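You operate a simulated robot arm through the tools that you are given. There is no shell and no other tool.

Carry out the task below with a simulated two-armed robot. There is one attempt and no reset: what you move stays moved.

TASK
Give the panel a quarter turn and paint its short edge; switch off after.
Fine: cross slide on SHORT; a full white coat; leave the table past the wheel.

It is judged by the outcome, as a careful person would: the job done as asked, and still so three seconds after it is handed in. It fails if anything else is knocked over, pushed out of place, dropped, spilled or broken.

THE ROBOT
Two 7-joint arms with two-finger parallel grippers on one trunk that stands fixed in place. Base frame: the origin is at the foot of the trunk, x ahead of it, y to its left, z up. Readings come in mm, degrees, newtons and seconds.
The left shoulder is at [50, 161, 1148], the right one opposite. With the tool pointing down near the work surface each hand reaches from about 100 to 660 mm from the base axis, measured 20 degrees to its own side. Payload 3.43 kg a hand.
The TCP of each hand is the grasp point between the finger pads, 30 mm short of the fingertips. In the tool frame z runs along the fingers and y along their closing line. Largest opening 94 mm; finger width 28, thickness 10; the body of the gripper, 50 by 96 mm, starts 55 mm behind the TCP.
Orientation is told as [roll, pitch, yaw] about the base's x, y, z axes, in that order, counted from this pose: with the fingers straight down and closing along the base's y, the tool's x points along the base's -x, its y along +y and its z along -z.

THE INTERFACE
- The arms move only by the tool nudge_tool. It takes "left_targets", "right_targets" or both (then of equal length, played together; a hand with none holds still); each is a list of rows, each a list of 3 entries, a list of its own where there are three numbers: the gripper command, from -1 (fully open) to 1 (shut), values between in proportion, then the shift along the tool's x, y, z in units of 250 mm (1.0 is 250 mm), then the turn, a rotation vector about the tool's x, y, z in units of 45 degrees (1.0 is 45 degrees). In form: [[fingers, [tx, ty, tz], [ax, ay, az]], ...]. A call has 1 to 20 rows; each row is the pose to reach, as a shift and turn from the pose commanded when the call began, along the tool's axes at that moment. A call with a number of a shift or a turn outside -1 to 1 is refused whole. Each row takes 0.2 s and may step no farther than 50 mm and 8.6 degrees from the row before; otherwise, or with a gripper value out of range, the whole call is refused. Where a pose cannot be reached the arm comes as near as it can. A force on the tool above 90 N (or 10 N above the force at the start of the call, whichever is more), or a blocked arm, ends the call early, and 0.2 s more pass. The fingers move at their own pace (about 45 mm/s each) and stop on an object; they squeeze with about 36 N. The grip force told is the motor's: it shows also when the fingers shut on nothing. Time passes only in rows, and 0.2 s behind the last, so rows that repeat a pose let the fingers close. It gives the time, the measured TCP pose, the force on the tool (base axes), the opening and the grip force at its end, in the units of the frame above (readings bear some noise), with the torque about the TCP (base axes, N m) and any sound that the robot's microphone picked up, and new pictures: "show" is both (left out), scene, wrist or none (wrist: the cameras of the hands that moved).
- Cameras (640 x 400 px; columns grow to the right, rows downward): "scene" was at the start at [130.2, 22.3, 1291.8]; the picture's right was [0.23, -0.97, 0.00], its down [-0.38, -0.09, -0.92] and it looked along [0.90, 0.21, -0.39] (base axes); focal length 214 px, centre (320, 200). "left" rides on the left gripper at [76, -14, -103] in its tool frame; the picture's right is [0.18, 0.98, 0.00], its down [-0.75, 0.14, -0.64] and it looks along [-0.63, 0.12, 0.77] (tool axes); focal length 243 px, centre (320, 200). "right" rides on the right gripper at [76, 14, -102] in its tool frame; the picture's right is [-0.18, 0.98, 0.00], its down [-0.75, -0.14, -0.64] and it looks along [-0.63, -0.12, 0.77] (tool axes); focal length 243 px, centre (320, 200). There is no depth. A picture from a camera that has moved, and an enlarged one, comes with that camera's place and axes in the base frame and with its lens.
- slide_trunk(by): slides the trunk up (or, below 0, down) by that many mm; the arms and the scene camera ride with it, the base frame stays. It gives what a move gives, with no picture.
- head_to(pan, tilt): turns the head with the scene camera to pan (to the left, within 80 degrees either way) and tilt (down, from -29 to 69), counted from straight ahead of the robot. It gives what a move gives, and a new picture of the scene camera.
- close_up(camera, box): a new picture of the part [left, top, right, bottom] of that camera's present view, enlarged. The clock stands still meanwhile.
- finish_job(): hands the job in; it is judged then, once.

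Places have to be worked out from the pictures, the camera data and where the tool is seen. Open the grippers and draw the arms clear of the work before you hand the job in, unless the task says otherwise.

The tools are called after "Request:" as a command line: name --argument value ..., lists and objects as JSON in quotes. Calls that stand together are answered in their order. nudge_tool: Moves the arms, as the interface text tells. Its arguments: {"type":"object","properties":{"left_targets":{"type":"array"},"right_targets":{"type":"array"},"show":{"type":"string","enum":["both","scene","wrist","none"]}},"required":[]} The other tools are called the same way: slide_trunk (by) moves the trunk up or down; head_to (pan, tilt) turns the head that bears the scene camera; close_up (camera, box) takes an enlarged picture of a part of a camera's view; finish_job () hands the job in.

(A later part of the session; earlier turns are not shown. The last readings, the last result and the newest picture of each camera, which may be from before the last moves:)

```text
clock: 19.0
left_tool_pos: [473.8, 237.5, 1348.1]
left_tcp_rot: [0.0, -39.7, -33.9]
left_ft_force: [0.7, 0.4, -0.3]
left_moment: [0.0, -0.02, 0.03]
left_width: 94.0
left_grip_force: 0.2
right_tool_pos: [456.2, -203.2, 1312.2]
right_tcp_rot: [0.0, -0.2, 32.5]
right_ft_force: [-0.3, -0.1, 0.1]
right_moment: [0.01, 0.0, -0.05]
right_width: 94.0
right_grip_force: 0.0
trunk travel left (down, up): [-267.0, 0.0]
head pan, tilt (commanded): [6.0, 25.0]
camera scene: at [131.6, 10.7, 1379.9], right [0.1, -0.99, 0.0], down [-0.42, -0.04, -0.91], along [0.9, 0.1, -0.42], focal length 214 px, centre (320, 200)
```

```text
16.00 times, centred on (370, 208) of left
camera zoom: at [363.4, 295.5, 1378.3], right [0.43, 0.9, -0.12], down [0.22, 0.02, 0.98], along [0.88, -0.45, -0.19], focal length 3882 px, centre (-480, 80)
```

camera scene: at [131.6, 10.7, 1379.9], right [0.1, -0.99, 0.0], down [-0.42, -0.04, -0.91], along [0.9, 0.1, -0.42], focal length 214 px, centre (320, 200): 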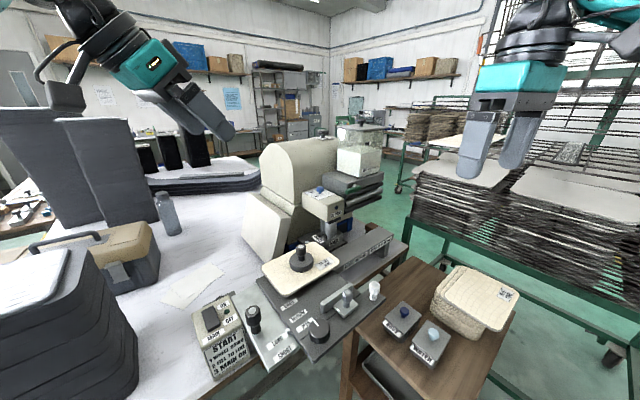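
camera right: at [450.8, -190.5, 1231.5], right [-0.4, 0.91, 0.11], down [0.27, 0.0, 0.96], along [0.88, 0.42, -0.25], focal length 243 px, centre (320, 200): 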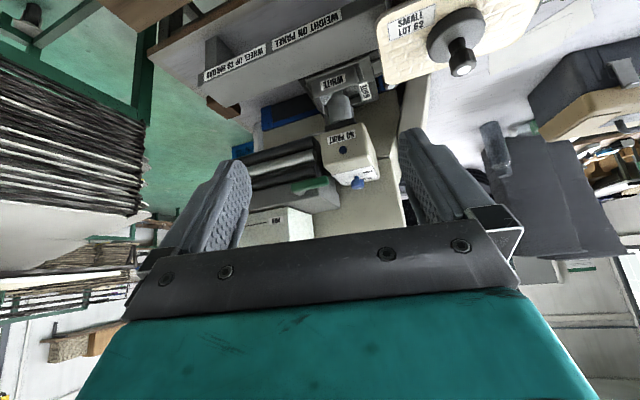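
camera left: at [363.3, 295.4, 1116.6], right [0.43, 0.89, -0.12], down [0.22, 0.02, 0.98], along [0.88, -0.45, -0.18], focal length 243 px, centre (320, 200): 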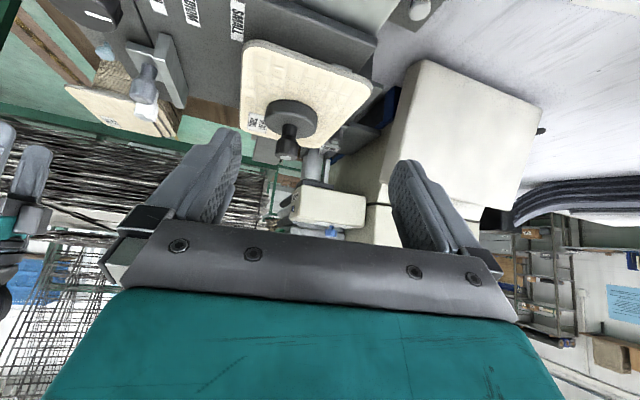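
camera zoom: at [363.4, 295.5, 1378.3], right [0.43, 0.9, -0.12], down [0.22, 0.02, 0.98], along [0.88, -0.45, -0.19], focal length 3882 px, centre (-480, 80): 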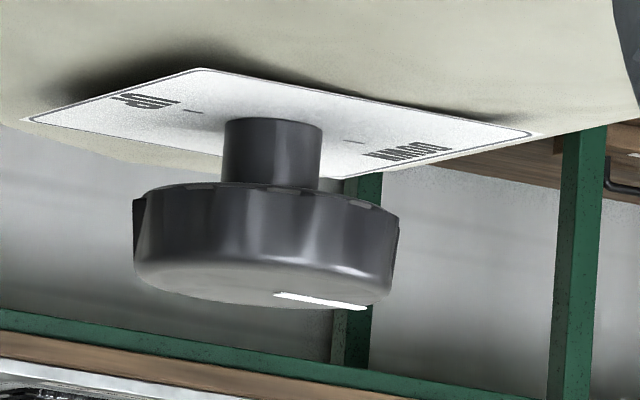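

The wheel knob points to DOWN and the dial to MID, the tray is empty (so it must be filled via the green lever). First the panel: I'll restore the left hand's attitude, lower the trunk to its original height and view the apron's turn knob.

Request:
nudge_tool --left_targets '[[-1, [0.05, 0, -0.05], [0, 0.18, 0]], [-1, [0.1, 0, -0.1], [0, 0.36, 0]], [-1, [0.15, 0, -0.15], [0, 0.54, 0]], [-1, [0.2, 0, -0.2], [0, 0.72, 0]], [-1, [0.25, 0, -0.2], [0, 0.88, 0]]]' --show "none"

Request:
slide_trunk --by -92

Request:
head_to --pan 5 --tilt 45

```text
clock: 20.2
left_tool_pos: [405.7, 279.3, 1344.6]
left_tcp_rot: [0.1, -0.1, -33.7]
left_ft_force: [0.1, -0.4, 0.9]
left_moment: [-0.01, 0.0, 0.0]
left_width: 94.0
left_grip_force: 0.1
left hand out of reach, approached as far as the arm can: row 5
right_tool_pos: [456.4, -203.7, 1311.5]
right_tcp_rot: [0.1, -0.1, 32.4]
right_ft_force: [1.2, -0.4, 0.5]
right_moment: [0.03, -0.01, -0.03]
right_width: 93.8
right_grip_force: 0.1
trunk travel left (down, up): [-267.0, 0.0]
head pan, tilt (commanded): [6.0, 25.0]
```

```text
clock: 21.5
left_tool_pos: [405.4, 279.1, 1253.1]
left_tcp_rot: [0.2, -0.3, -33.7]
left_ft_force: [-0.1, -0.4, 0.7]
left_moment: [-0.02, 0.02, -0.01]
left_width: 93.8
left_grip_force: 0.1
right_tool_pos: [456.9, -203.2, 1220.4]
right_tcp_rot: [0.0, -0.1, 32.4]
right_ft_force: [0.3, 0.7, 0.2]
right_moment: [-0.01, -0.01, 0.03]
right_width: 94.0
right_grip_force: 0.1
trunk travel left (down, up): [-175.0, 92.0]
head pan, tilt (commanded): [6.0, 25.0]
```

```text
clock: 22.3
left_tool_pos: [404.9, 278.8, 1252.6]
left_tcp_rot: [0.2, -0.2, -33.7]
left_ft_force: [0.3, -0.3, -0.6]
left_moment: [-0.01, 0.0, 0.03]
left_width: 94.0
left_grip_force: 0.0
right_tool_pos: [457.0, -203.2, 1220.6]
right_tcp_rot: [0.1, -0.1, 32.4]
right_ft_force: [0.2, -0.1, -0.4]
right_moment: [0.0, 0.0, -0.03]
right_width: 93.7
right_grip_force: 0.0
trunk travel left (down, up): [-175.0, 92.0]
head pan, tilt (commanded): [5.0, 45.0]
camera scene: at [121.0, 8.1, 1257.3], right [0.09, -1.0, 0.0], down [-0.7, -0.06, -0.71], along [0.7, 0.06, -0.71], focal length 214 px, centre (320, 200)
```

scene: 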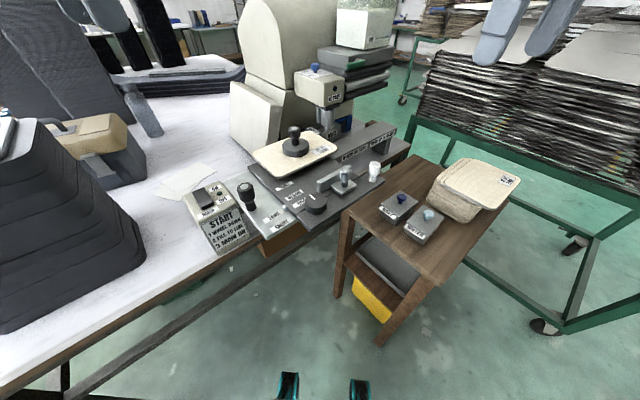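

The right hand (yaw 32°) is free; I'll carry it over the apron's turn knob at about (413,42) and stop 60 mm above with the fingers part-open (64 mm) to check alignment.

Request:
nudge_tool --right_targets '[[-0.8, [-0.047, 0.115, 0.1], [0, 0, 0]], [-0.6, [-0.094, 0.23, 0.2], [0, 0, 0]], [-0.36, [-0.141, 0.345, 0.3], [0, 0, 0]], [-0.36, [-0.188, 0.461, 0.4], [0, 0, 0]], [-0.36, [-0.235, 0.576, 0.5], [0, 0, 0]], [-0.36, [-0.282, 0.691, 0.6], [0, 0, 0]], [-0.36, [-0.33, 0.806, 0.7], [0, 0, 0]], [-0.36, [-0.377, 0.922, 0.8], [0, 0, 0]]]'

Request:
close_up --camera "scene" --box '[240, 110, 400, 230]'

```text
clock: 24.1
left_tool_pos: [404.9, 279.6, 1253.1]
left_tcp_rot: [0.0, -0.2, -33.7]
left_ft_force: [-0.2, -0.7, 0.0]
left_moment: [-0.03, 0.03, -0.01]
left_width: 93.6
left_grip_force: 0.2
right_tool_pos: [413.0, 44.3, 1018.8]
right_tcp_rot: [0.0, -0.2, 32.3]
right_ft_force: [0.2, 0.7, 0.3]
right_moment: [0.03, 0.02, 0.03]
right_width: 64.0
right_grip_force: 0.0
trunk travel left (down, up): [-175.0, 92.0]
head pan, tilt (commanded): [5.0, 45.0]
camera scene: at [121.1, 8.4, 1257.3], right [0.09, -1.0, 0.0], down [-0.7, -0.06, -0.71], along [0.7, 0.06, -0.71], focal length 214 px, centre (320, 200)
camera right: at [340.1, 14.7, 1121.8], right [-0.37, 0.93, 0.0], down [0.71, 0.28, 0.64], along [0.6, 0.24, -0.77], focal length 243 px, centre (320, 200)
```

scene: 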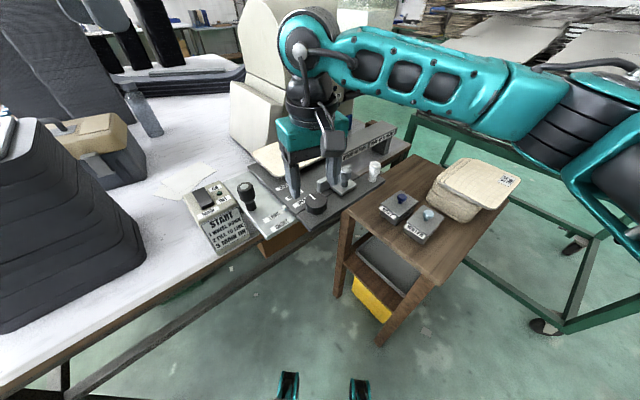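
right: 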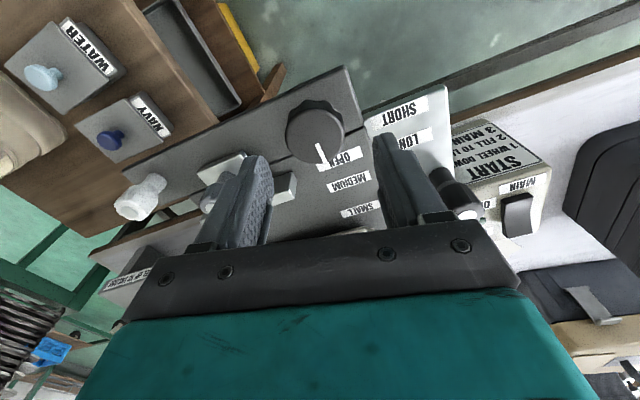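

```text
3.33 times, centred on (320, 170) of scene
camera zoom: at [121.1, 8.4, 1257.3], right [0.09, -1.0, 0.0], down [-0.7, -0.06, -0.71], along [0.7, 0.06, -0.71], focal length 715 px, centre (320, 300)
```

zoom: 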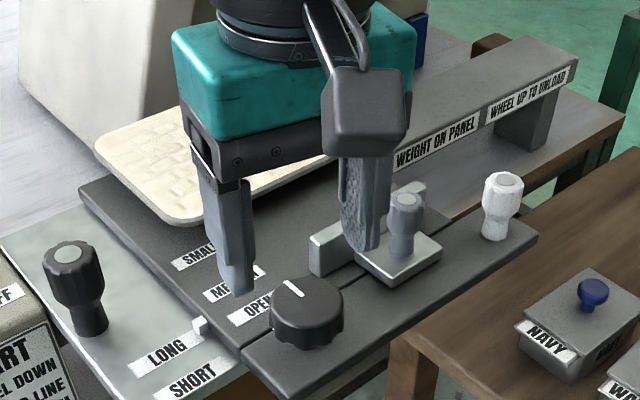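

The knob appears nearly on the tool axis (expected at about pixel (320,137) for its top). I'll zoom to verify alignment.

Request:
close_up --camera "right" --box '[260, 80, 380, 160]'

```text
5.00 times, centred on (320, 120) of right
camera zoom: at [340.1, 14.7, 1121.8], right [-0.37, 0.93, 0.0], down [0.71, 0.28, 0.64], along [0.6, 0.24, -0.77], focal length 1213 px, centre (320, 600)
```

zoom: 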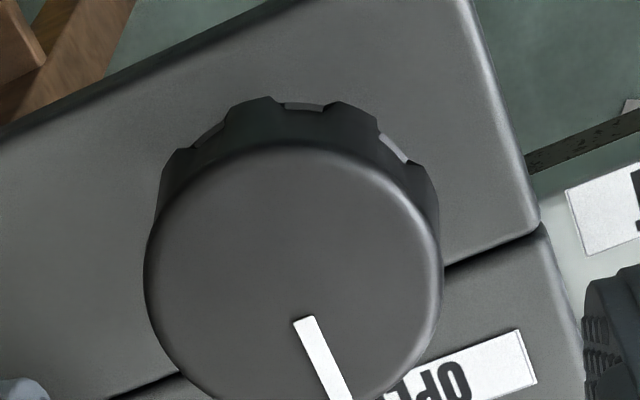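

Knob is centred within ~1 mm of the tool axis. I'll descend 56 mm so the pads span the knob and close on it.

Request:
nudge_tool --right_targets '[[-0.36, [0, 0, 0.08], [0, 0, 0]], [-0.36, [0, 0, 0.16], [0, 0, 0]], [-0.36, [0, 0, 0.225], [0, 0, 0]], [0.2, [0, 0, 0.225], [0, 0, 0]], [1, [0, 0, 0.225], [0, 0, 0]], [1, [0, 0, 0.225], [0, 0, 0]], [1, [0, 0, 0.225], [0, 0, 0]]]'

```text
clock: 25.7
left_tool_pos: [405.4, 277.8, 1253.3]
left_tcp_rot: [0.0, -0.1, -33.7]
left_ft_force: [-0.9, 1.4, -0.9]
left_moment: [-0.02, 0.01, 0.0]
left_width: 94.0
left_grip_force: 0.1
right_tool_pos: [414.5, 39.8, 963.7]
right_tcp_rot: [-0.1, -0.1, 32.2]
right_ft_force: [9.1, -12.5, 2.7]
right_moment: [-0.54, -0.4, -0.01]
right_width: 43.5
right_grip_force: 45.6
trunk travel left (down, up): [-175.0, 92.0]
head pan, tilt (commanded): [5.0, 45.0]
camera scene: at [121.7, 6.8, 1257.2], right [0.09, -1.0, 0.0], down [-0.7, -0.06, -0.71], along [0.7, 0.06, -0.71], focal length 214 px, centre (320, 200)
camera right: at [341.3, 11.3, 1065.4], right [-0.37, 0.93, 0.0], down [0.71, 0.28, 0.64], along [0.6, 0.24, -0.77], focal length 243 px, centre (320, 200)
```

scene: 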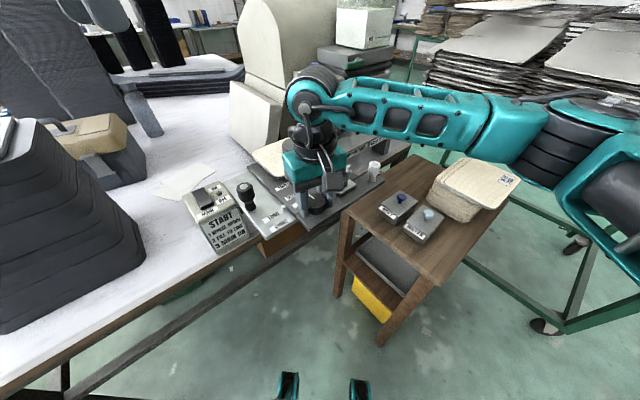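
right: 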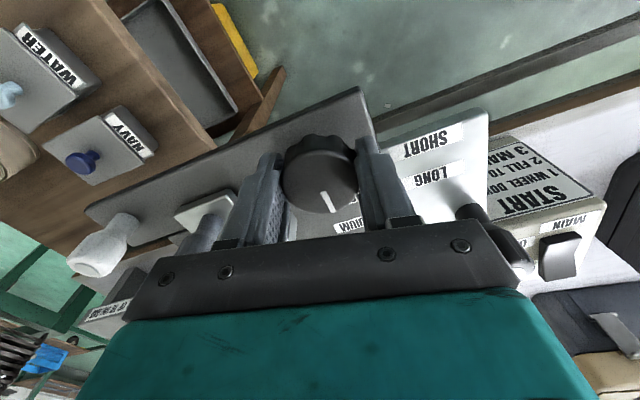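

Gripped (43.5 mm). I'll re-centre the command onto the knob and try a small 16° turn clockwise to see what the knob drives.

Request:
nudge_tool --right_targets '[[1, [0.0046, -0.0184, 0], [0, 0, 0]], [1, [0.0046, -0.0184, 0], [0, 0, 0.09]], [1, [0.0046, -0.0184, 0], [0, 0, 0.18]], [1, [0.0046, -0.0184, 0], [0, 0, 0.27]], [1, [0.0046, -0.0184, 0], [0, 0, 0.36]]]'

Request:
close_up --camera "scene" --box '[230, 110, 400, 230]'

```text
clock: 26.9
left_tool_pos: [405.5, 280.0, 1250.9]
left_tcp_rot: [0.0, -0.2, -33.7]
left_ft_force: [0.1, -0.7, 0.1]
left_moment: [0.02, -0.02, 0.02]
left_width: 94.0
left_grip_force: 0.1
right_tool_pos: [414.8, 39.8, 963.1]
right_tcp_rot: [0.2, 0.0, 16.3]
right_ft_force: [2.7, 7.9, -6.3]
right_moment: [0.98, -0.71, 0.03]
right_width: 42.7
right_grip_force: 45.3
trunk travel left (down, up): [-175.0, 92.0]
head pan, tilt (commanded): [5.0, 45.0]
camera scene: at [121.6, 8.9, 1257.1], right [0.09, -1.0, 0.0], down [-0.7, -0.06, -0.71], along [0.7, 0.06, -0.71], focal length 214 px, centre (320, 200)
camera right: at [336.5, 31.3, 1065.7], right [-0.1, 1.0, 0.0], down [0.76, 0.07, 0.64], along [0.64, 0.07, -0.77], focal length 243 px, centre (320, 200)
```

scene: 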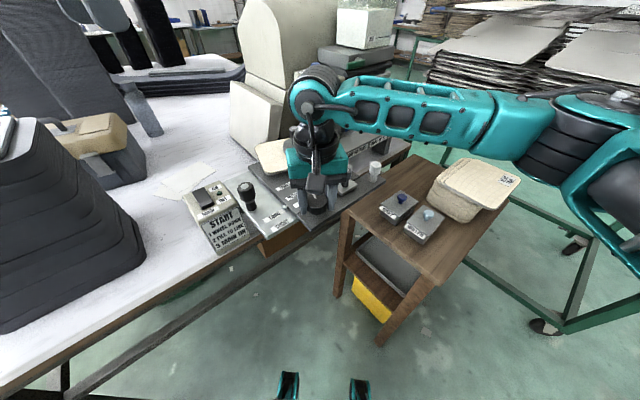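
right: 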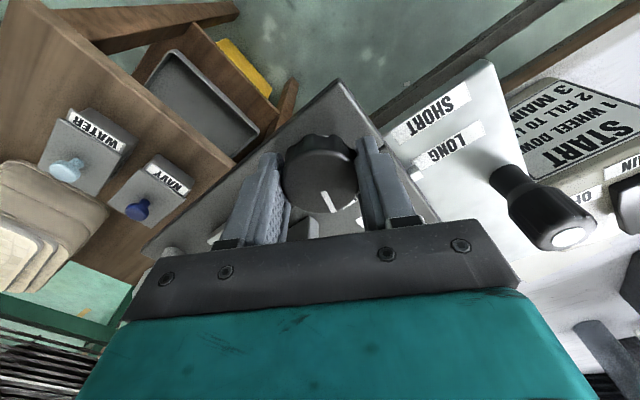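

```text
3.33 times, centred on (315, 170) of scene
camera zoom: at [121.6, 8.9, 1257.1], right [0.09, -1.0, 0.0], down [-0.7, -0.06, -0.71], along [0.7, 0.06, -0.71], focal length 715 px, centre (337, 300)
```

zoom: 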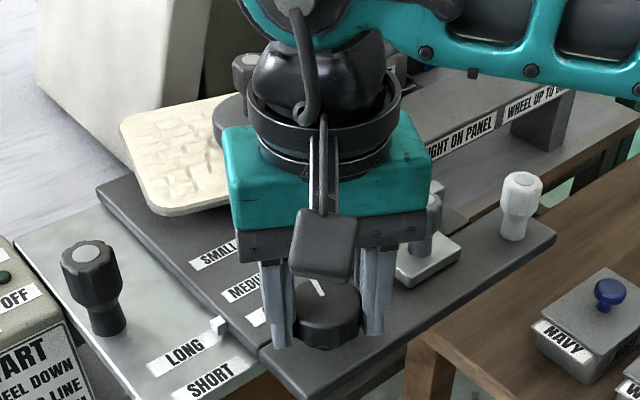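

The panel turned with the knob (1:1). I'll keep turning another 45° in the same direction, watching forces.

Request:
nudge_tool --right_targets '[[1, [0, 0, 0], [0, 0, 0.167]], [1, [0, 0, 0], [0, 0, 0.333]], [1, [0, 0, 0], [0, 0, 0.5]], [1, [0, 0, 0], [0, 0, 0.667]], [1, [0, 0, 0], [0, 0, 0.833]], [1, [0, 0, 0], [0, 0, 1.0]]]'

```text
clock: 28.3
left_tool_pos: [406.4, 280.9, 1251.6]
left_tcp_rot: [0.0, -0.3, -33.6]
left_ft_force: [0.2, -0.6, -0.4]
left_moment: [0.0, 0.01, -0.01]
left_width: 93.9
left_grip_force: 0.1
right_tool_pos: [414.8, 38.5, 963.6]
right_tcp_rot: [0.0, -0.1, -28.9]
right_ft_force: [4.5, 8.6, -8.2]
right_moment: [0.51, -0.11, 0.01]
right_width: 43.1
right_grip_force: 45.1
trunk travel left (down, up): [-175.0, 92.0]
head pan, tilt (commanded): [5.0, 45.0]
camera scene: at [121.9, 9.1, 1257.1], right [0.09, -1.0, 0.0], down [-0.71, -0.06, -0.71], along [0.7, 0.06, -0.71], focal length 214 px, centre (320, 200)
camera right: at [355.1, 87.3, 1065.7], right [0.64, 0.77, 0.0], down [0.59, -0.49, 0.64], along [0.49, -0.41, -0.77], focal length 243 px, centre (320, 200)
```

scene: 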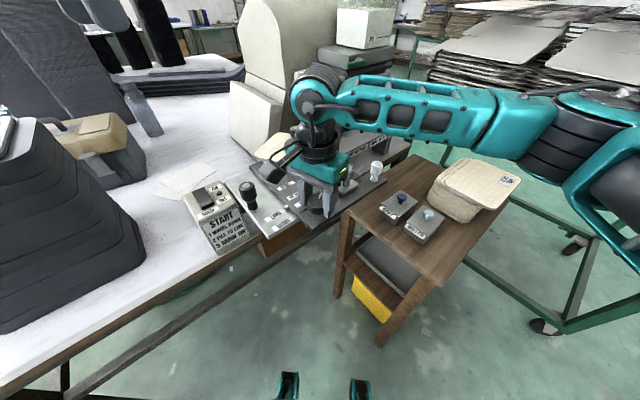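
right: 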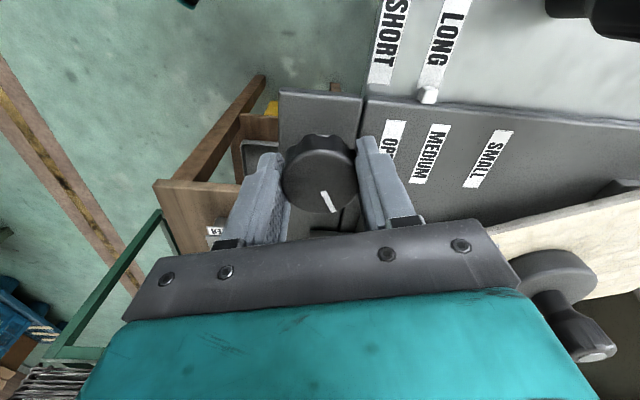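

No resistance; the pointer kept its place in the grip. I'll complete the remaining 29° to make 90° in total.

Request:
nudge_tool --right_targets '[[1, [0, 0, 0], [0, 0, 0.16]], [1, [0, 0, 0], [0, 0, 0.32]], [1, [0, 0, 0], [0, 0, 0.48]], [1, [0, 0, 0], [0, 0, 0.64]], [1, [0, 0, 0], [0, 0, 0.64]]]'

Request:
close_up --camera "right" --box '[260, 100, 400, 240]'

```text
clock: 29.5
left_tool_pos: [406.4, 280.5, 1252.0]
left_tcp_rot: [0.1, -0.3, -33.7]
left_ft_force: [0.7, 0.5, 0.8]
left_moment: [0.0, 0.0, 0.04]
left_width: 93.9
left_grip_force: 0.0
right_tool_pos: [415.6, 38.3, 964.2]
right_tcp_rot: [-0.1, 0.0, -57.6]
right_ft_force: [2.1, 5.8, -11.3]
right_moment: [0.14, -0.04, 0.04]
right_width: 43.0
right_grip_force: 45.0
trunk travel left (down, up): [-175.0, 92.0]
head pan, tilt (commanded): [5.0, 45.0]
camera scene: at [122.0, 8.8, 1257.1], right [0.09, -1.0, 0.0], down [-0.71, -0.06, -0.71], along [0.7, 0.06, -0.71], focal length 214 px, centre (320, 200)
camera right: at [386.2, 109.8, 1065.7], right [0.93, 0.37, 0.0], down [0.28, -0.71, 0.64], along [0.24, -0.6, -0.77], focal length 243 px, centre (320, 200)
```

scene: 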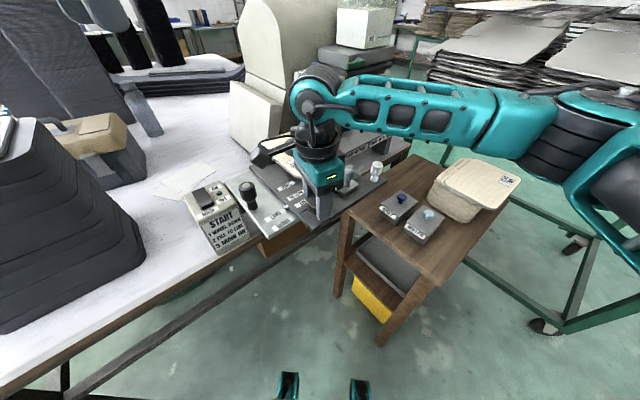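
right: 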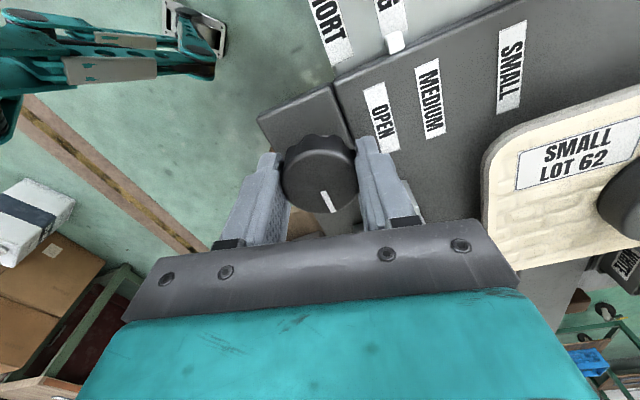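

```text
2.86 times, centred on (330, 170) of right
camera zoom: at [386.2, 109.8, 1065.7], right [0.93, 0.37, 0.0], down [0.28, -0.71, 0.64], along [0.24, -0.6, -0.77], focal length 693 px, centre (291, 286)
```

zoom: 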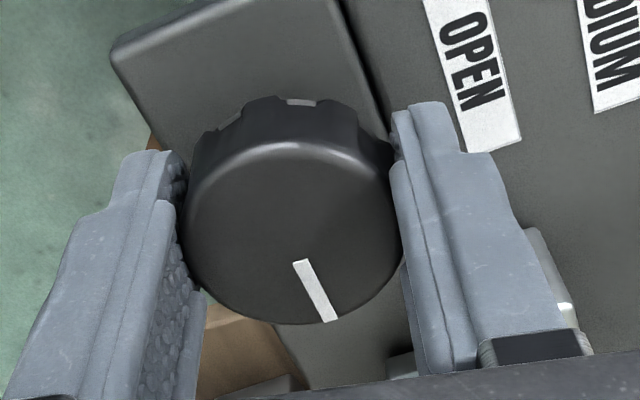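

Now the pointer lies along the table's length and the panel label has turned a quarter. I'll release partway, rise, and check squareness.

Request:
nudge_tool --right_targets '[[0.0, [0, 0, 0], [0, 0, 0]], [-0.36, [0, 0, 0], [0, 0, 0]], [-0.36, [0, 0, 0], [0, 0, 0]], [-0.36, [0, 0, -0.15], [0, 0, 0]], [-0.36, [0, 0, -0.3], [0, 0, 0]], [-0.36, [0, 0, -0.45], [0, 0, 0]], [-0.36, [0.15, 0, -0.55], [0, 0, 0]], [-0.36, [0.3, 0, -0.65], [0, 0, 0]]]'

Request:
close_up --camera "scene" --box '[230, 110, 400, 230]'

```text
clock: 31.3
left_tool_pos: [406.8, 279.9, 1253.6]
left_tcp_rot: [0.1, -0.3, -33.7]
left_ft_force: [0.3, -0.1, -0.1]
left_moment: [0.03, 0.02, -0.01]
left_width: 93.8
left_grip_force: 0.0
right_tool_pos: [374.1, 100.2, 1125.4]
right_tcp_rot: [0.1, 0.0, -57.6]
right_ft_force: [-0.6, -0.3, 0.5]
right_moment: [0.0, 0.02, 0.0]
right_width: 63.8
right_grip_force: 0.0
trunk travel left (down, up): [-175.0, 92.0]
head pan, tilt (commanded): [5.0, 45.0]
camera scene: at [120.6, 8.5, 1257.3], right [0.09, -1.0, 0.0], down [-0.7, -0.06, -0.71], along [0.7, 0.06, -0.71], focal length 214 px, centre (320, 200)
camera right: at [345.2, 172.4, 1228.3], right [0.93, 0.37, 0.0], down [0.28, -0.71, 0.64], along [0.24, -0.6, -0.77], focal length 243 px, centre (320, 200)
```

scene: 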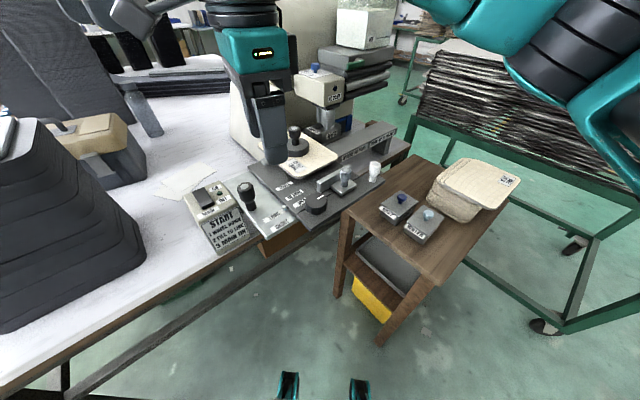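
right: 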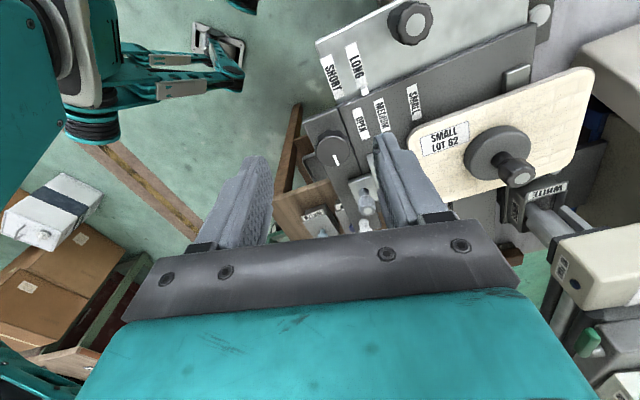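

```text
3.33 times, centred on (315, 170) of scene
camera zoom: at [120.6, 8.5, 1257.3], right [0.09, -1.0, 0.0], down [-0.7, -0.06, -0.71], along [0.7, 0.06, -0.71], focal length 715 px, centre (337, 300)
```

zoom: 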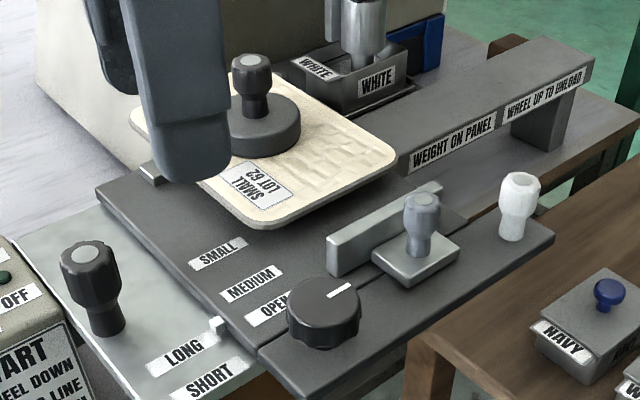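

Panel has turned a quarter. I'll measure squareness from the right camera with a zoom and move on to plan the cross slide.

Request:
close_up --camera "right" --box '[300, 0, 620, 200]'

```text
2.00 times, centred on (460, 100) of right
camera zoom: at [345.2, 172.4, 1228.3], right [0.93, 0.37, 0.0], down [0.28, -0.71, 0.64], along [0.24, -0.6, -0.77], focal length 485 px, centre (40, 400)
```

zoom: 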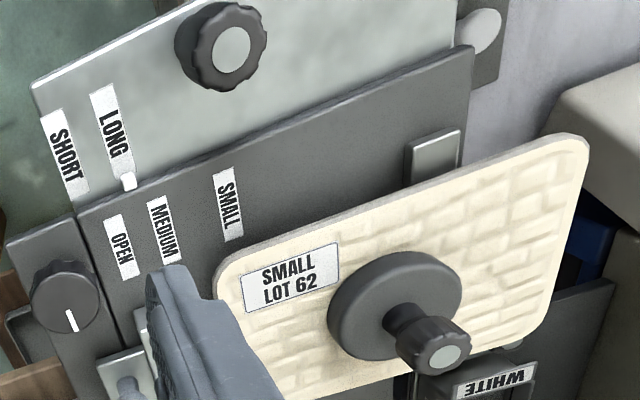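

The panel's long edge measures 44.0° against the plate's 44.6°, so it is square. Next I'll carry the right hand over the white handle at about (540,-84,965), aligned to close along the slide direction.

Request:
nudge_tool --right_targets '[[-0.3, [-0.14, 0.024, 0.03], [0, 0, -0.04]], [-0.2, [-0.28, 0.048, 0.06], [0, 0, -0.08]], [-0.06, [-0.42, 0.072, 0.1], [0, 0, -0.12]], [-0.06, [-0.56, 0.096, 0.15], [0, 0, -0.16]], [-0.06, [-0.7, 0.12, 0.23], [0, 0, -0.2]], [-0.06, [-0.84, 0.144, 0.33], [0, 0, -0.24]], [-0.06, [-0.977, 0.166, 0.42], [0, 0, -0.28]]]'

Request:
close_up --camera "right" --box '[260, 80, 380, 200]'

Request:
close_up --camera "scene" --box '[230, 110, 400, 230]'

```text
clock: 32.9
left_tool_pos: [405.0, 279.3, 1252.9]
left_tcp_rot: [0.1, -0.2, -33.6]
left_ft_force: [0.0, 1.3, -0.5]
left_moment: [0.0, 0.0, -0.01]
left_width: 94.1
left_grip_force: 0.1
right_tool_pos: [541.9, -82.2, 1020.9]
right_tcp_rot: [0.1, 0.1, -45.0]
right_ft_force: [-0.1, 0.0, -0.6]
right_moment: [0.0, -0.01, -0.02]
right_width: 49.6
right_grip_force: 0.0
trunk travel left (down, up): [-175.0, 92.0]
head pan, tilt (commanded): [5.0, 45.0]
camera scene: at [121.3, 7.9, 1257.2], right [0.09, -1.0, 0.0], down [-0.7, -0.06, -0.71], along [0.7, 0.06, -0.71], focal length 214 px, centre (320, 200)
camera right: at [497.4, -18.9, 1122.6], right [0.82, 0.57, 0.0], down [0.43, -0.63, 0.64], along [0.36, -0.53, -0.77], focal length 243 px, centre (320, 200)
```

scene: 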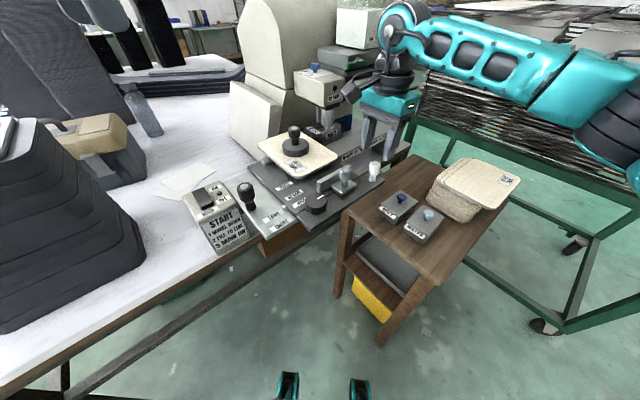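
right: 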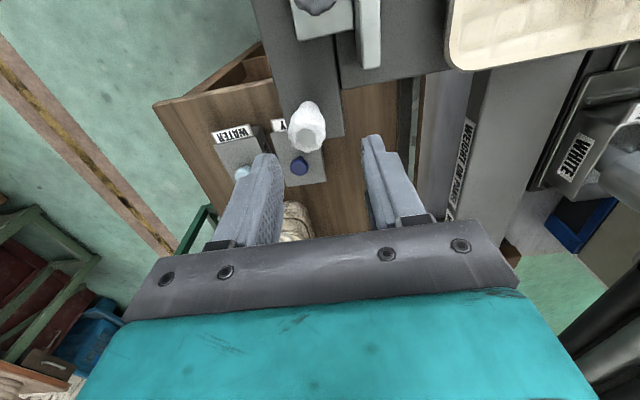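

```text
3.33 times, centred on (320, 140) of right
camera zoom: at [497.4, -18.9, 1122.6], right [0.82, 0.57, 0.0], down [0.43, -0.63, 0.64], along [0.36, -0.53, -0.77], focal length 809 px, centre (320, 400)
```

zoom: 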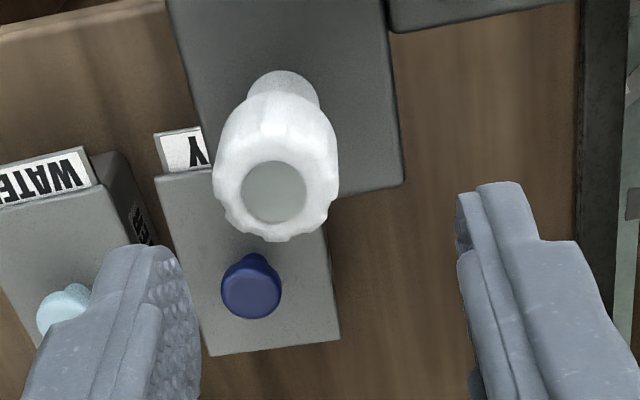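

```text
3.33 times, centred on (315, 170) of scene
camera zoom: at [121.3, 7.9, 1257.2], right [0.09, -1.0, 0.0], down [-0.7, -0.06, -0.71], along [0.7, 0.06, -0.71], focal length 715 px, centre (337, 300)
```

zoom: 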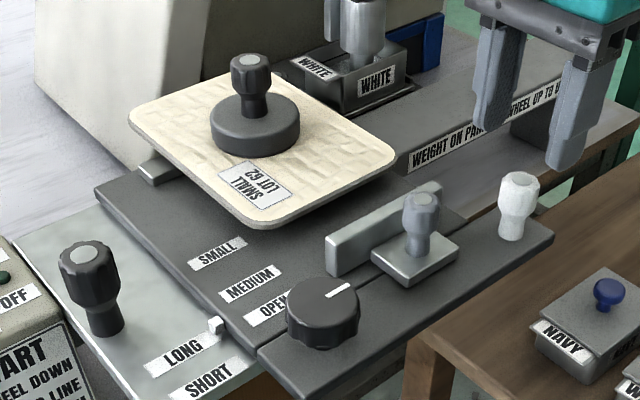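

The handle's top appears ~10 mm off the tool axis. I'll correct by tool (+3, -9.5) mm and recheck before descending.

Request:
nudge_tool --right_targets '[[-0.06, [0.0128, -0.038, 0.06], [0, 0, 0]]]' --show "none"

Request:
close_up --camera "right" --box '[260, 80, 380, 200]'

```text
clock: 33.3
left_tool_pos: [405.8, 279.6, 1254.2]
left_tcp_rot: [0.1, -0.3, -33.6]
left_ft_force: [-0.2, 0.1, -0.9]
left_moment: [0.0, -0.02, 0.01]
left_width: 94.0
left_grip_force: 0.1
right_tool_pos: [532.1, -86.7, 1006.3]
right_tcp_rot: [0.1, 0.0, -45.0]
right_ft_force: [-0.6, 0.3, -0.5]
right_moment: [0.03, 0.0, -0.01]
right_width: 49.8
right_grip_force: 0.0
trunk travel left (down, up): [-175.0, 92.0]
head pan, tilt (commanded): [5.0, 45.0]
```

```text
3.33 times, centred on (320, 140) of right
camera zoom: at [488.2, -24.1, 1107.9], right [0.83, 0.56, 0.0], down [0.43, -0.63, 0.64], along [0.36, -0.53, -0.77], focal length 809 px, centre (320, 400)
```

zoom: 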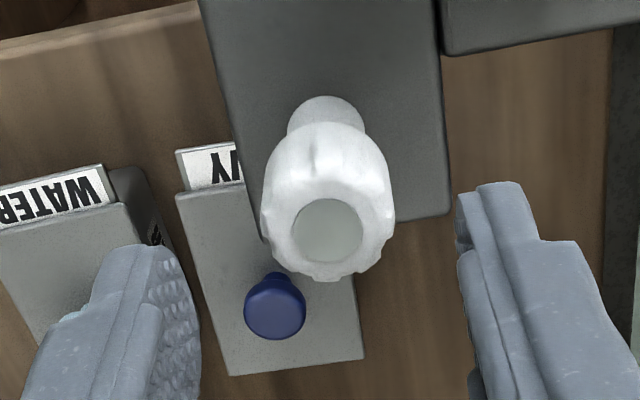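

Aligned now (322,149 vs expected 320,150). Descend 49 mm and close on the white handle.

Request:
nudge_tool --right_targets '[[-0.06, [0, 0.005, 0.1], [0, 0, 0]], [-0.06, [0, 0.005, 0.197], [0, 0, 0]], [0.4, [0, 0.005, 0.197], [0, 0, 0]], [1, [0, 0.005, 0.197], [0, 0, 0]], [1, [0, 0.005, 0.197], [0, 0, 0]], [1, [0, 0.005, 0.197], [0, 0, 0]]]'

```text
clock: 34.7
left_tool_pos: [406.3, 279.9, 1252.0]
left_tcp_rot: [0.1, -0.1, -33.8]
left_ft_force: [-0.4, 0.2, -0.1]
left_moment: [0.03, 0.0, 0.05]
left_width: 94.1
left_grip_force: 0.1
right_tool_pos: [534.0, -85.7, 956.9]
right_tcp_rot: [0.2, -0.1, -45.0]
right_ft_force: [8.3, 6.3, -1.2]
right_moment: [0.22, -0.42, -0.08]
right_width: 25.7
right_grip_force: 44.8
trunk travel left (down, up): [-175.0, 92.0]
head pan, tilt (commanded): [5.0, 45.0]
camera scene: at [121.9, 8.7, 1257.1], right [0.09, -1.0, 0.0], down [-0.71, -0.06, -0.71], along [0.7, 0.06, -0.71], focal length 214 px, centre (320, 200)
camera right: at [488.7, -22.9, 1059.2], right [0.83, 0.56, 0.0], down [0.43, -0.63, 0.64], along [0.36, -0.53, -0.77], focal length 243 px, centre (320, 200)
```

scene: 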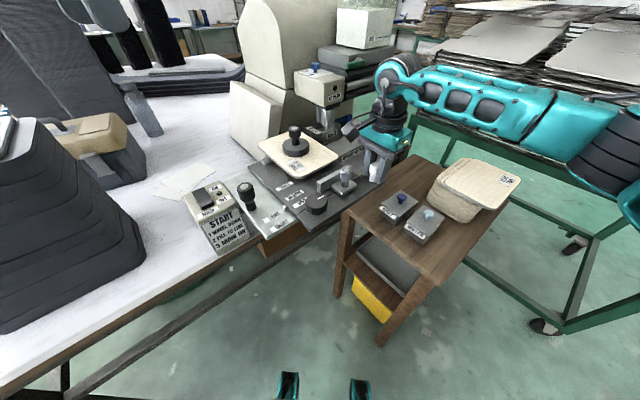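
right: 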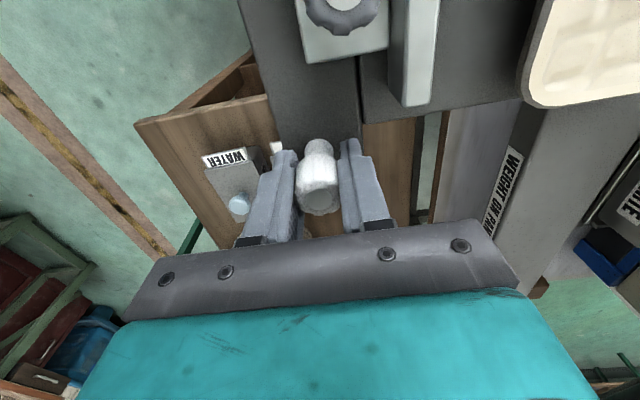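

White handle held (25.7 mm). I'll pull gently toward the robot along the slide (tool -y) 12 mm and see whether the index nub moves.

Request:
nudge_tool --right_targets '[[1, [0, -0.016, 0], [0, 0, 0]], [1, [0, -0.032, 0], [0, 0, 0]], [1, [0, -0.048, 0], [0, 0, 0]]]'

Request:
close_up --camera "scene" --box '[230, 110, 400, 230]'

```text
clock: 35.5
left_tool_pos: [406.6, 279.0, 1252.9]
left_tcp_rot: [0.0, -0.2, -33.8]
left_ft_force: [0.2, 0.6, -0.5]
left_moment: [0.01, -0.03, -0.04]
left_width: 93.8
left_grip_force: 0.0
right_tool_pos: [524.6, -95.4, 956.8]
right_tcp_rot: [0.0, 0.0, -45.1]
right_ft_force: [4.8, -2.1, 2.0]
right_moment: [0.06, 0.09, 0.03]
right_width: 25.8
right_grip_force: 44.9
trunk travel left (down, up): [-175.0, 92.0]
head pan, tilt (commanded): [5.0, 45.0]
camera scene: at [121.3, 7.9, 1257.2], right [0.09, -1.0, 0.0], down [-0.7, -0.06, -0.71], along [0.7, 0.06, -0.71], focal length 214 px, centre (320, 200)
camera right: at [479.6, -32.0, 1059.2], right [0.83, 0.56, 0.0], down [0.43, -0.63, 0.64], along [0.36, -0.53, -0.77], focal length 243 px, centre (320, 200)
```

scene: 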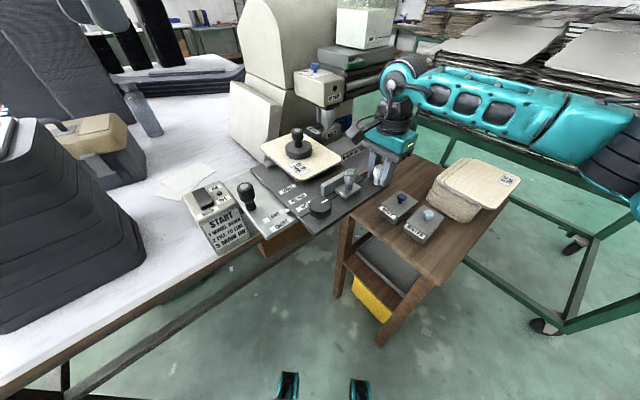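
right: 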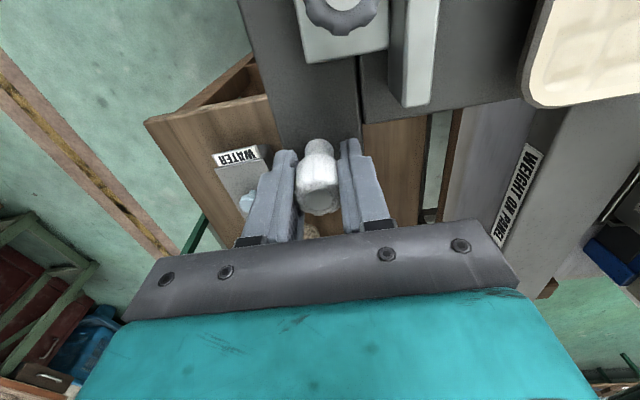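

```text
3.33 times, centred on (315, 170) of scene
camera zoom: at [121.3, 7.9, 1257.2], right [0.09, -1.0, 0.0], down [-0.7, -0.06, -0.71], along [0.7, 0.06, -0.71], focal length 715 px, centre (337, 300)
```

zoom: 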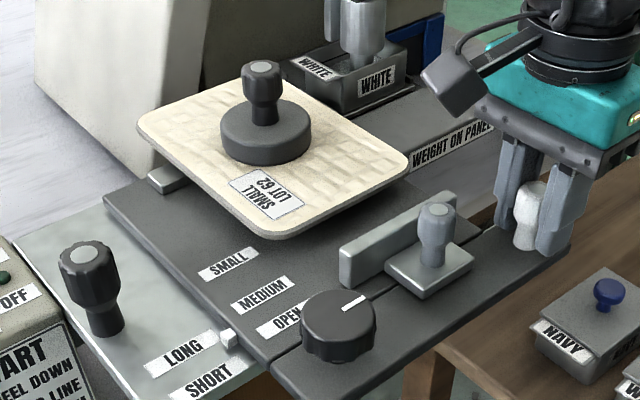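

The cross slide moved with the handle and the nub is going toward SHORT (13.5 of about 30 mm). I'll pull 14 mm more and check.

Request:
nudge_tool --right_targets '[[1, [0, -0.016, 0], [0, 0, 0]], [1, [0, -0.032, 0], [0, 0, 0]], [1, [0, -0.048, 0], [0, 0, 0]], [1, [0, -0.056, 0], [0, 0, 0]]]' --show "none"

Request:
close_up --camera "scene" --box '[255, 185, 319, 235]'

Request:
close_up --camera "left" --box '[0, 0, 640, 400]'

```text
clock: 36.5
left_tool_pos: [405.7, 279.2, 1253.2]
left_tcp_rot: [0.1, -0.3, -33.7]
left_ft_force: [-0.2, -2.1, -0.1]
left_moment: [0.0, -0.01, -0.01]
left_width: 93.8
left_grip_force: 0.0
right_tool_pos: [513.5, -107.1, 957.3]
right_tcp_rot: [-0.1, -0.1, -45.1]
right_ft_force: [-0.7, -4.1, 2.2]
right_moment: [-0.33, -0.26, 0.06]
right_width: 25.8
right_grip_force: 45.0
trunk travel left (down, up): [-175.0, 92.0]
head pan, tilt (commanded): [5.0, 45.0]
```

```text
8.00 times, centred on (287, 210) of scene
camera zoom: at [120.7, 7.6, 1257.3], right [0.09, -1.0, 0.0], down [-0.7, -0.06, -0.71], along [0.7, 0.06, -0.71], focal length 1716 px, centre (584, 120)
```

zoom: 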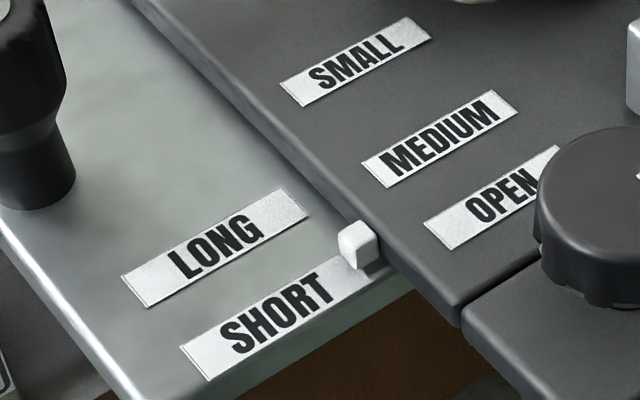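

```text
1.00 times, centred on (320, 200) of left (not enlarged: the box is as wide or as high as the picture)
camera zoom: at [333.9, 309.5, 1355.1], right [0.39, 0.92, 0.0], down [0.7, -0.3, 0.65], along [0.59, -0.25, -0.76], focal length 243 px, centre (320, 200)
```

zoom: 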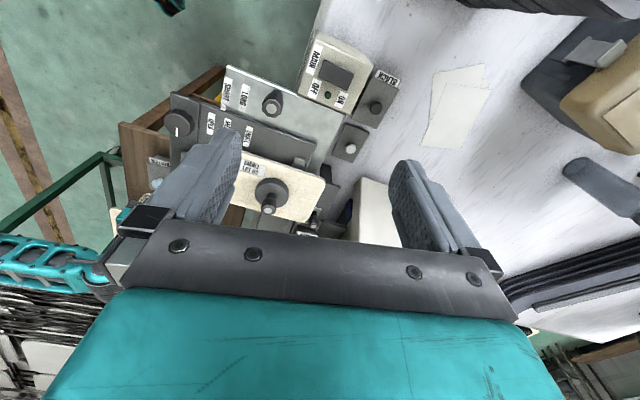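

Nub is near SHORT's right end now; zooming in to judge the exact alignment.

Request:
close_up --camera "scene" --box '[272, 198, 304, 223]'

Request:
close_up --camera "left" --box '[200, 55, 280, 125]'

```text
16.00 times, centred on (288, 210) of scene
camera zoom: at [120.7, 7.6, 1257.3], right [0.09, -1.0, 0.0], down [-0.7, -0.06, -0.71], along [0.7, 0.06, -0.71], focal length 3432 px, centre (832, 32)
```

zoom: 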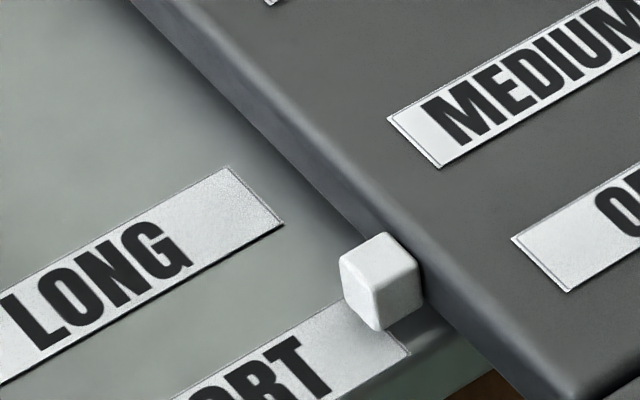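

```text
5.71 times, centred on (240, 90) of left
camera zoom: at [333.9, 309.5, 1355.1], right [0.39, 0.92, 0.0], down [0.7, -0.3, 0.65], along [0.59, -0.25, -0.76], focal length 1386 px, centre (777, 829)
```

zoom: 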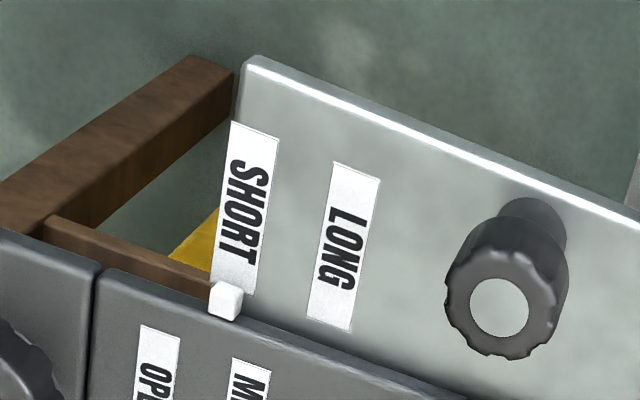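

Displacement is 29.6 mm and the nub is within about a millimetre of SHORT. I'll add one more millimetre and check for an end stop.

Request:
nudge_tool --right_targets '[[1, [0, -0.004, 0], [0, 0, 0]], [1, [0, -0.008, 0], [0, 0, 0]]]' --show "none"

Request:
close_up --camera "left" --box '[200, 55, 280, 125]'

Request:
close_up --camera "scene" --box '[272, 198, 304, 223]'

```text
clock: 37.1
left_tool_pos: [404.8, 280.0, 1252.5]
left_tcp_rot: [0.1, -0.2, -33.7]
left_ft_force: [0.0, 0.4, -0.2]
left_moment: [-0.04, -0.04, 0.01]
left_width: 93.8
left_grip_force: 0.1
right_tool_pos: [512.4, -107.6, 956.6]
right_tcp_rot: [0.1, 0.1, -45.0]
right_ft_force: [3.9, -0.9, -0.1]
right_moment: [-0.41, -0.09, -0.1]
right_width: 25.7
right_grip_force: 45.0
trunk travel left (down, up): [-175.0, 92.0]
head pan, tilt (commanded): [5.0, 45.0]
```

```text
5.71 times, centred on (240, 90) of left
camera zoom: at [334.8, 309.9, 1354.7], right [0.39, 0.92, 0.0], down [0.7, -0.3, 0.64], along [0.59, -0.25, -0.76], focal length 1386 px, centre (777, 829)
```

zoom: 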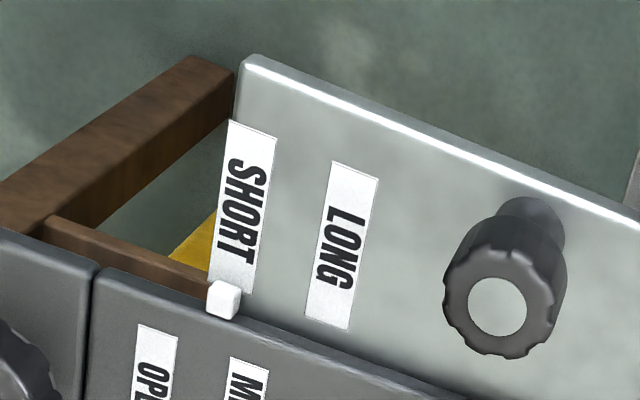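

```text
16.00 times, centred on (288, 210) of scene
camera zoom: at [121.5, 8.0, 1257.2], right [0.09, -1.0, 0.0], down [-0.7, -0.06, -0.71], along [0.7, 0.06, -0.71], focal length 3432 px, centre (832, 32)
```

zoom: 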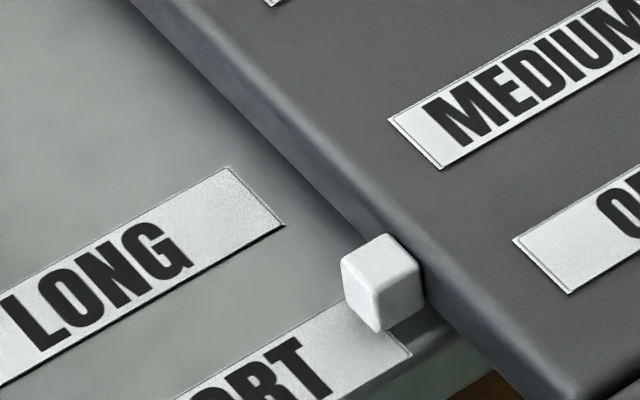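

The nub now sits on SHORT (about 30.5 mm moved). I'll release the white handle and rise clear.

Request:
nudge_tool --right_targets '[[0.2, [0, -0.006, 0], [0, 0, 0]], [-0.06, [0, -0.006, 0], [0, 0, 0]], [-0.06, [0, -0.006, 0], [0, 0, 0]], [-0.06, [0, -0.006, -0.15], [0, 0, 0]], [-0.06, [0, -0.006, -0.3], [0, 0, 0]], [-0.06, [0, -0.006, -0.45], [0, 0, 0]], [-0.06, [0.12, -0.1, -0.55], [0, 0, 0]], [-0.06, [0.24, -0.2, -0.65], [0, 0, 0]]]'

Request:
close_up --camera "scene" --box '[230, 110, 400, 230]'

```text
clock: 38.9
left_tool_pos: [406.4, 279.0, 1252.1]
left_tcp_rot: [0.1, -0.2, -33.8]
left_ft_force: [0.2, -0.9, -0.3]
left_moment: [0.0, 0.01, 0.01]
left_width: 94.0
left_grip_force: 0.1
right_tool_pos: [435.1, -101.3, 1118.7]
right_tcp_rot: [0.1, 0.0, -45.1]
right_ft_force: [-0.4, 0.3, -0.6]
right_moment: [0.0, -0.01, 0.03]
right_width: 50.0
right_grip_force: 0.1
trunk travel left (down, up): [-175.0, 92.0]
head pan, tilt (commanded): [5.0, 45.0]
camera scene: at [120.7, 8.2, 1257.3], right [0.09, -1.0, 0.0], down [-0.7, -0.06, -0.71], along [0.7, 0.06, -0.71], focal length 214 px, centre (320, 200)
camera right: at [390.5, -36.3, 1221.0], right [0.83, 0.56, 0.0], down [0.43, -0.63, 0.64], along [0.36, -0.53, -0.77], focal length 243 px, centre (320, 200)
```

scene: 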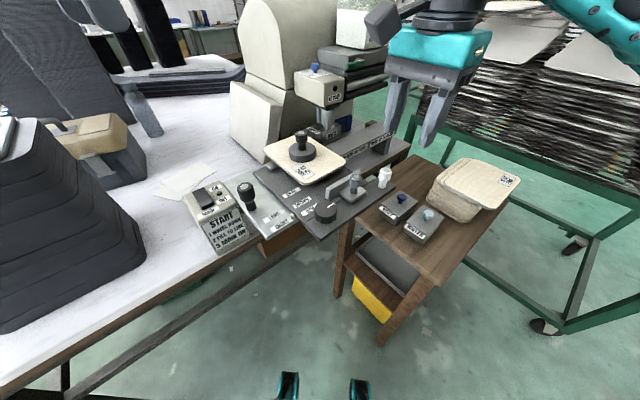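
right: 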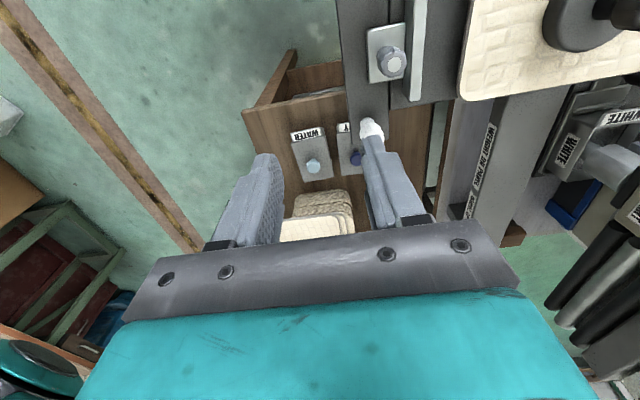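

```text
3.33 times, centred on (315, 170) of scene
camera zoom: at [120.7, 8.2, 1257.3], right [0.09, -1.0, 0.0], down [-0.7, -0.06, -0.71], along [0.7, 0.06, -0.71], focal length 715 px, centre (337, 300)
```

zoom: 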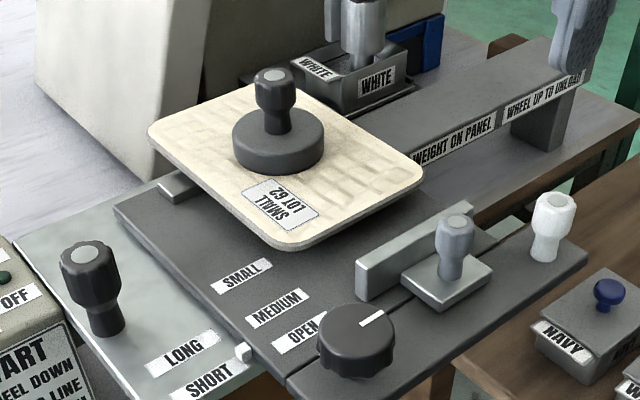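

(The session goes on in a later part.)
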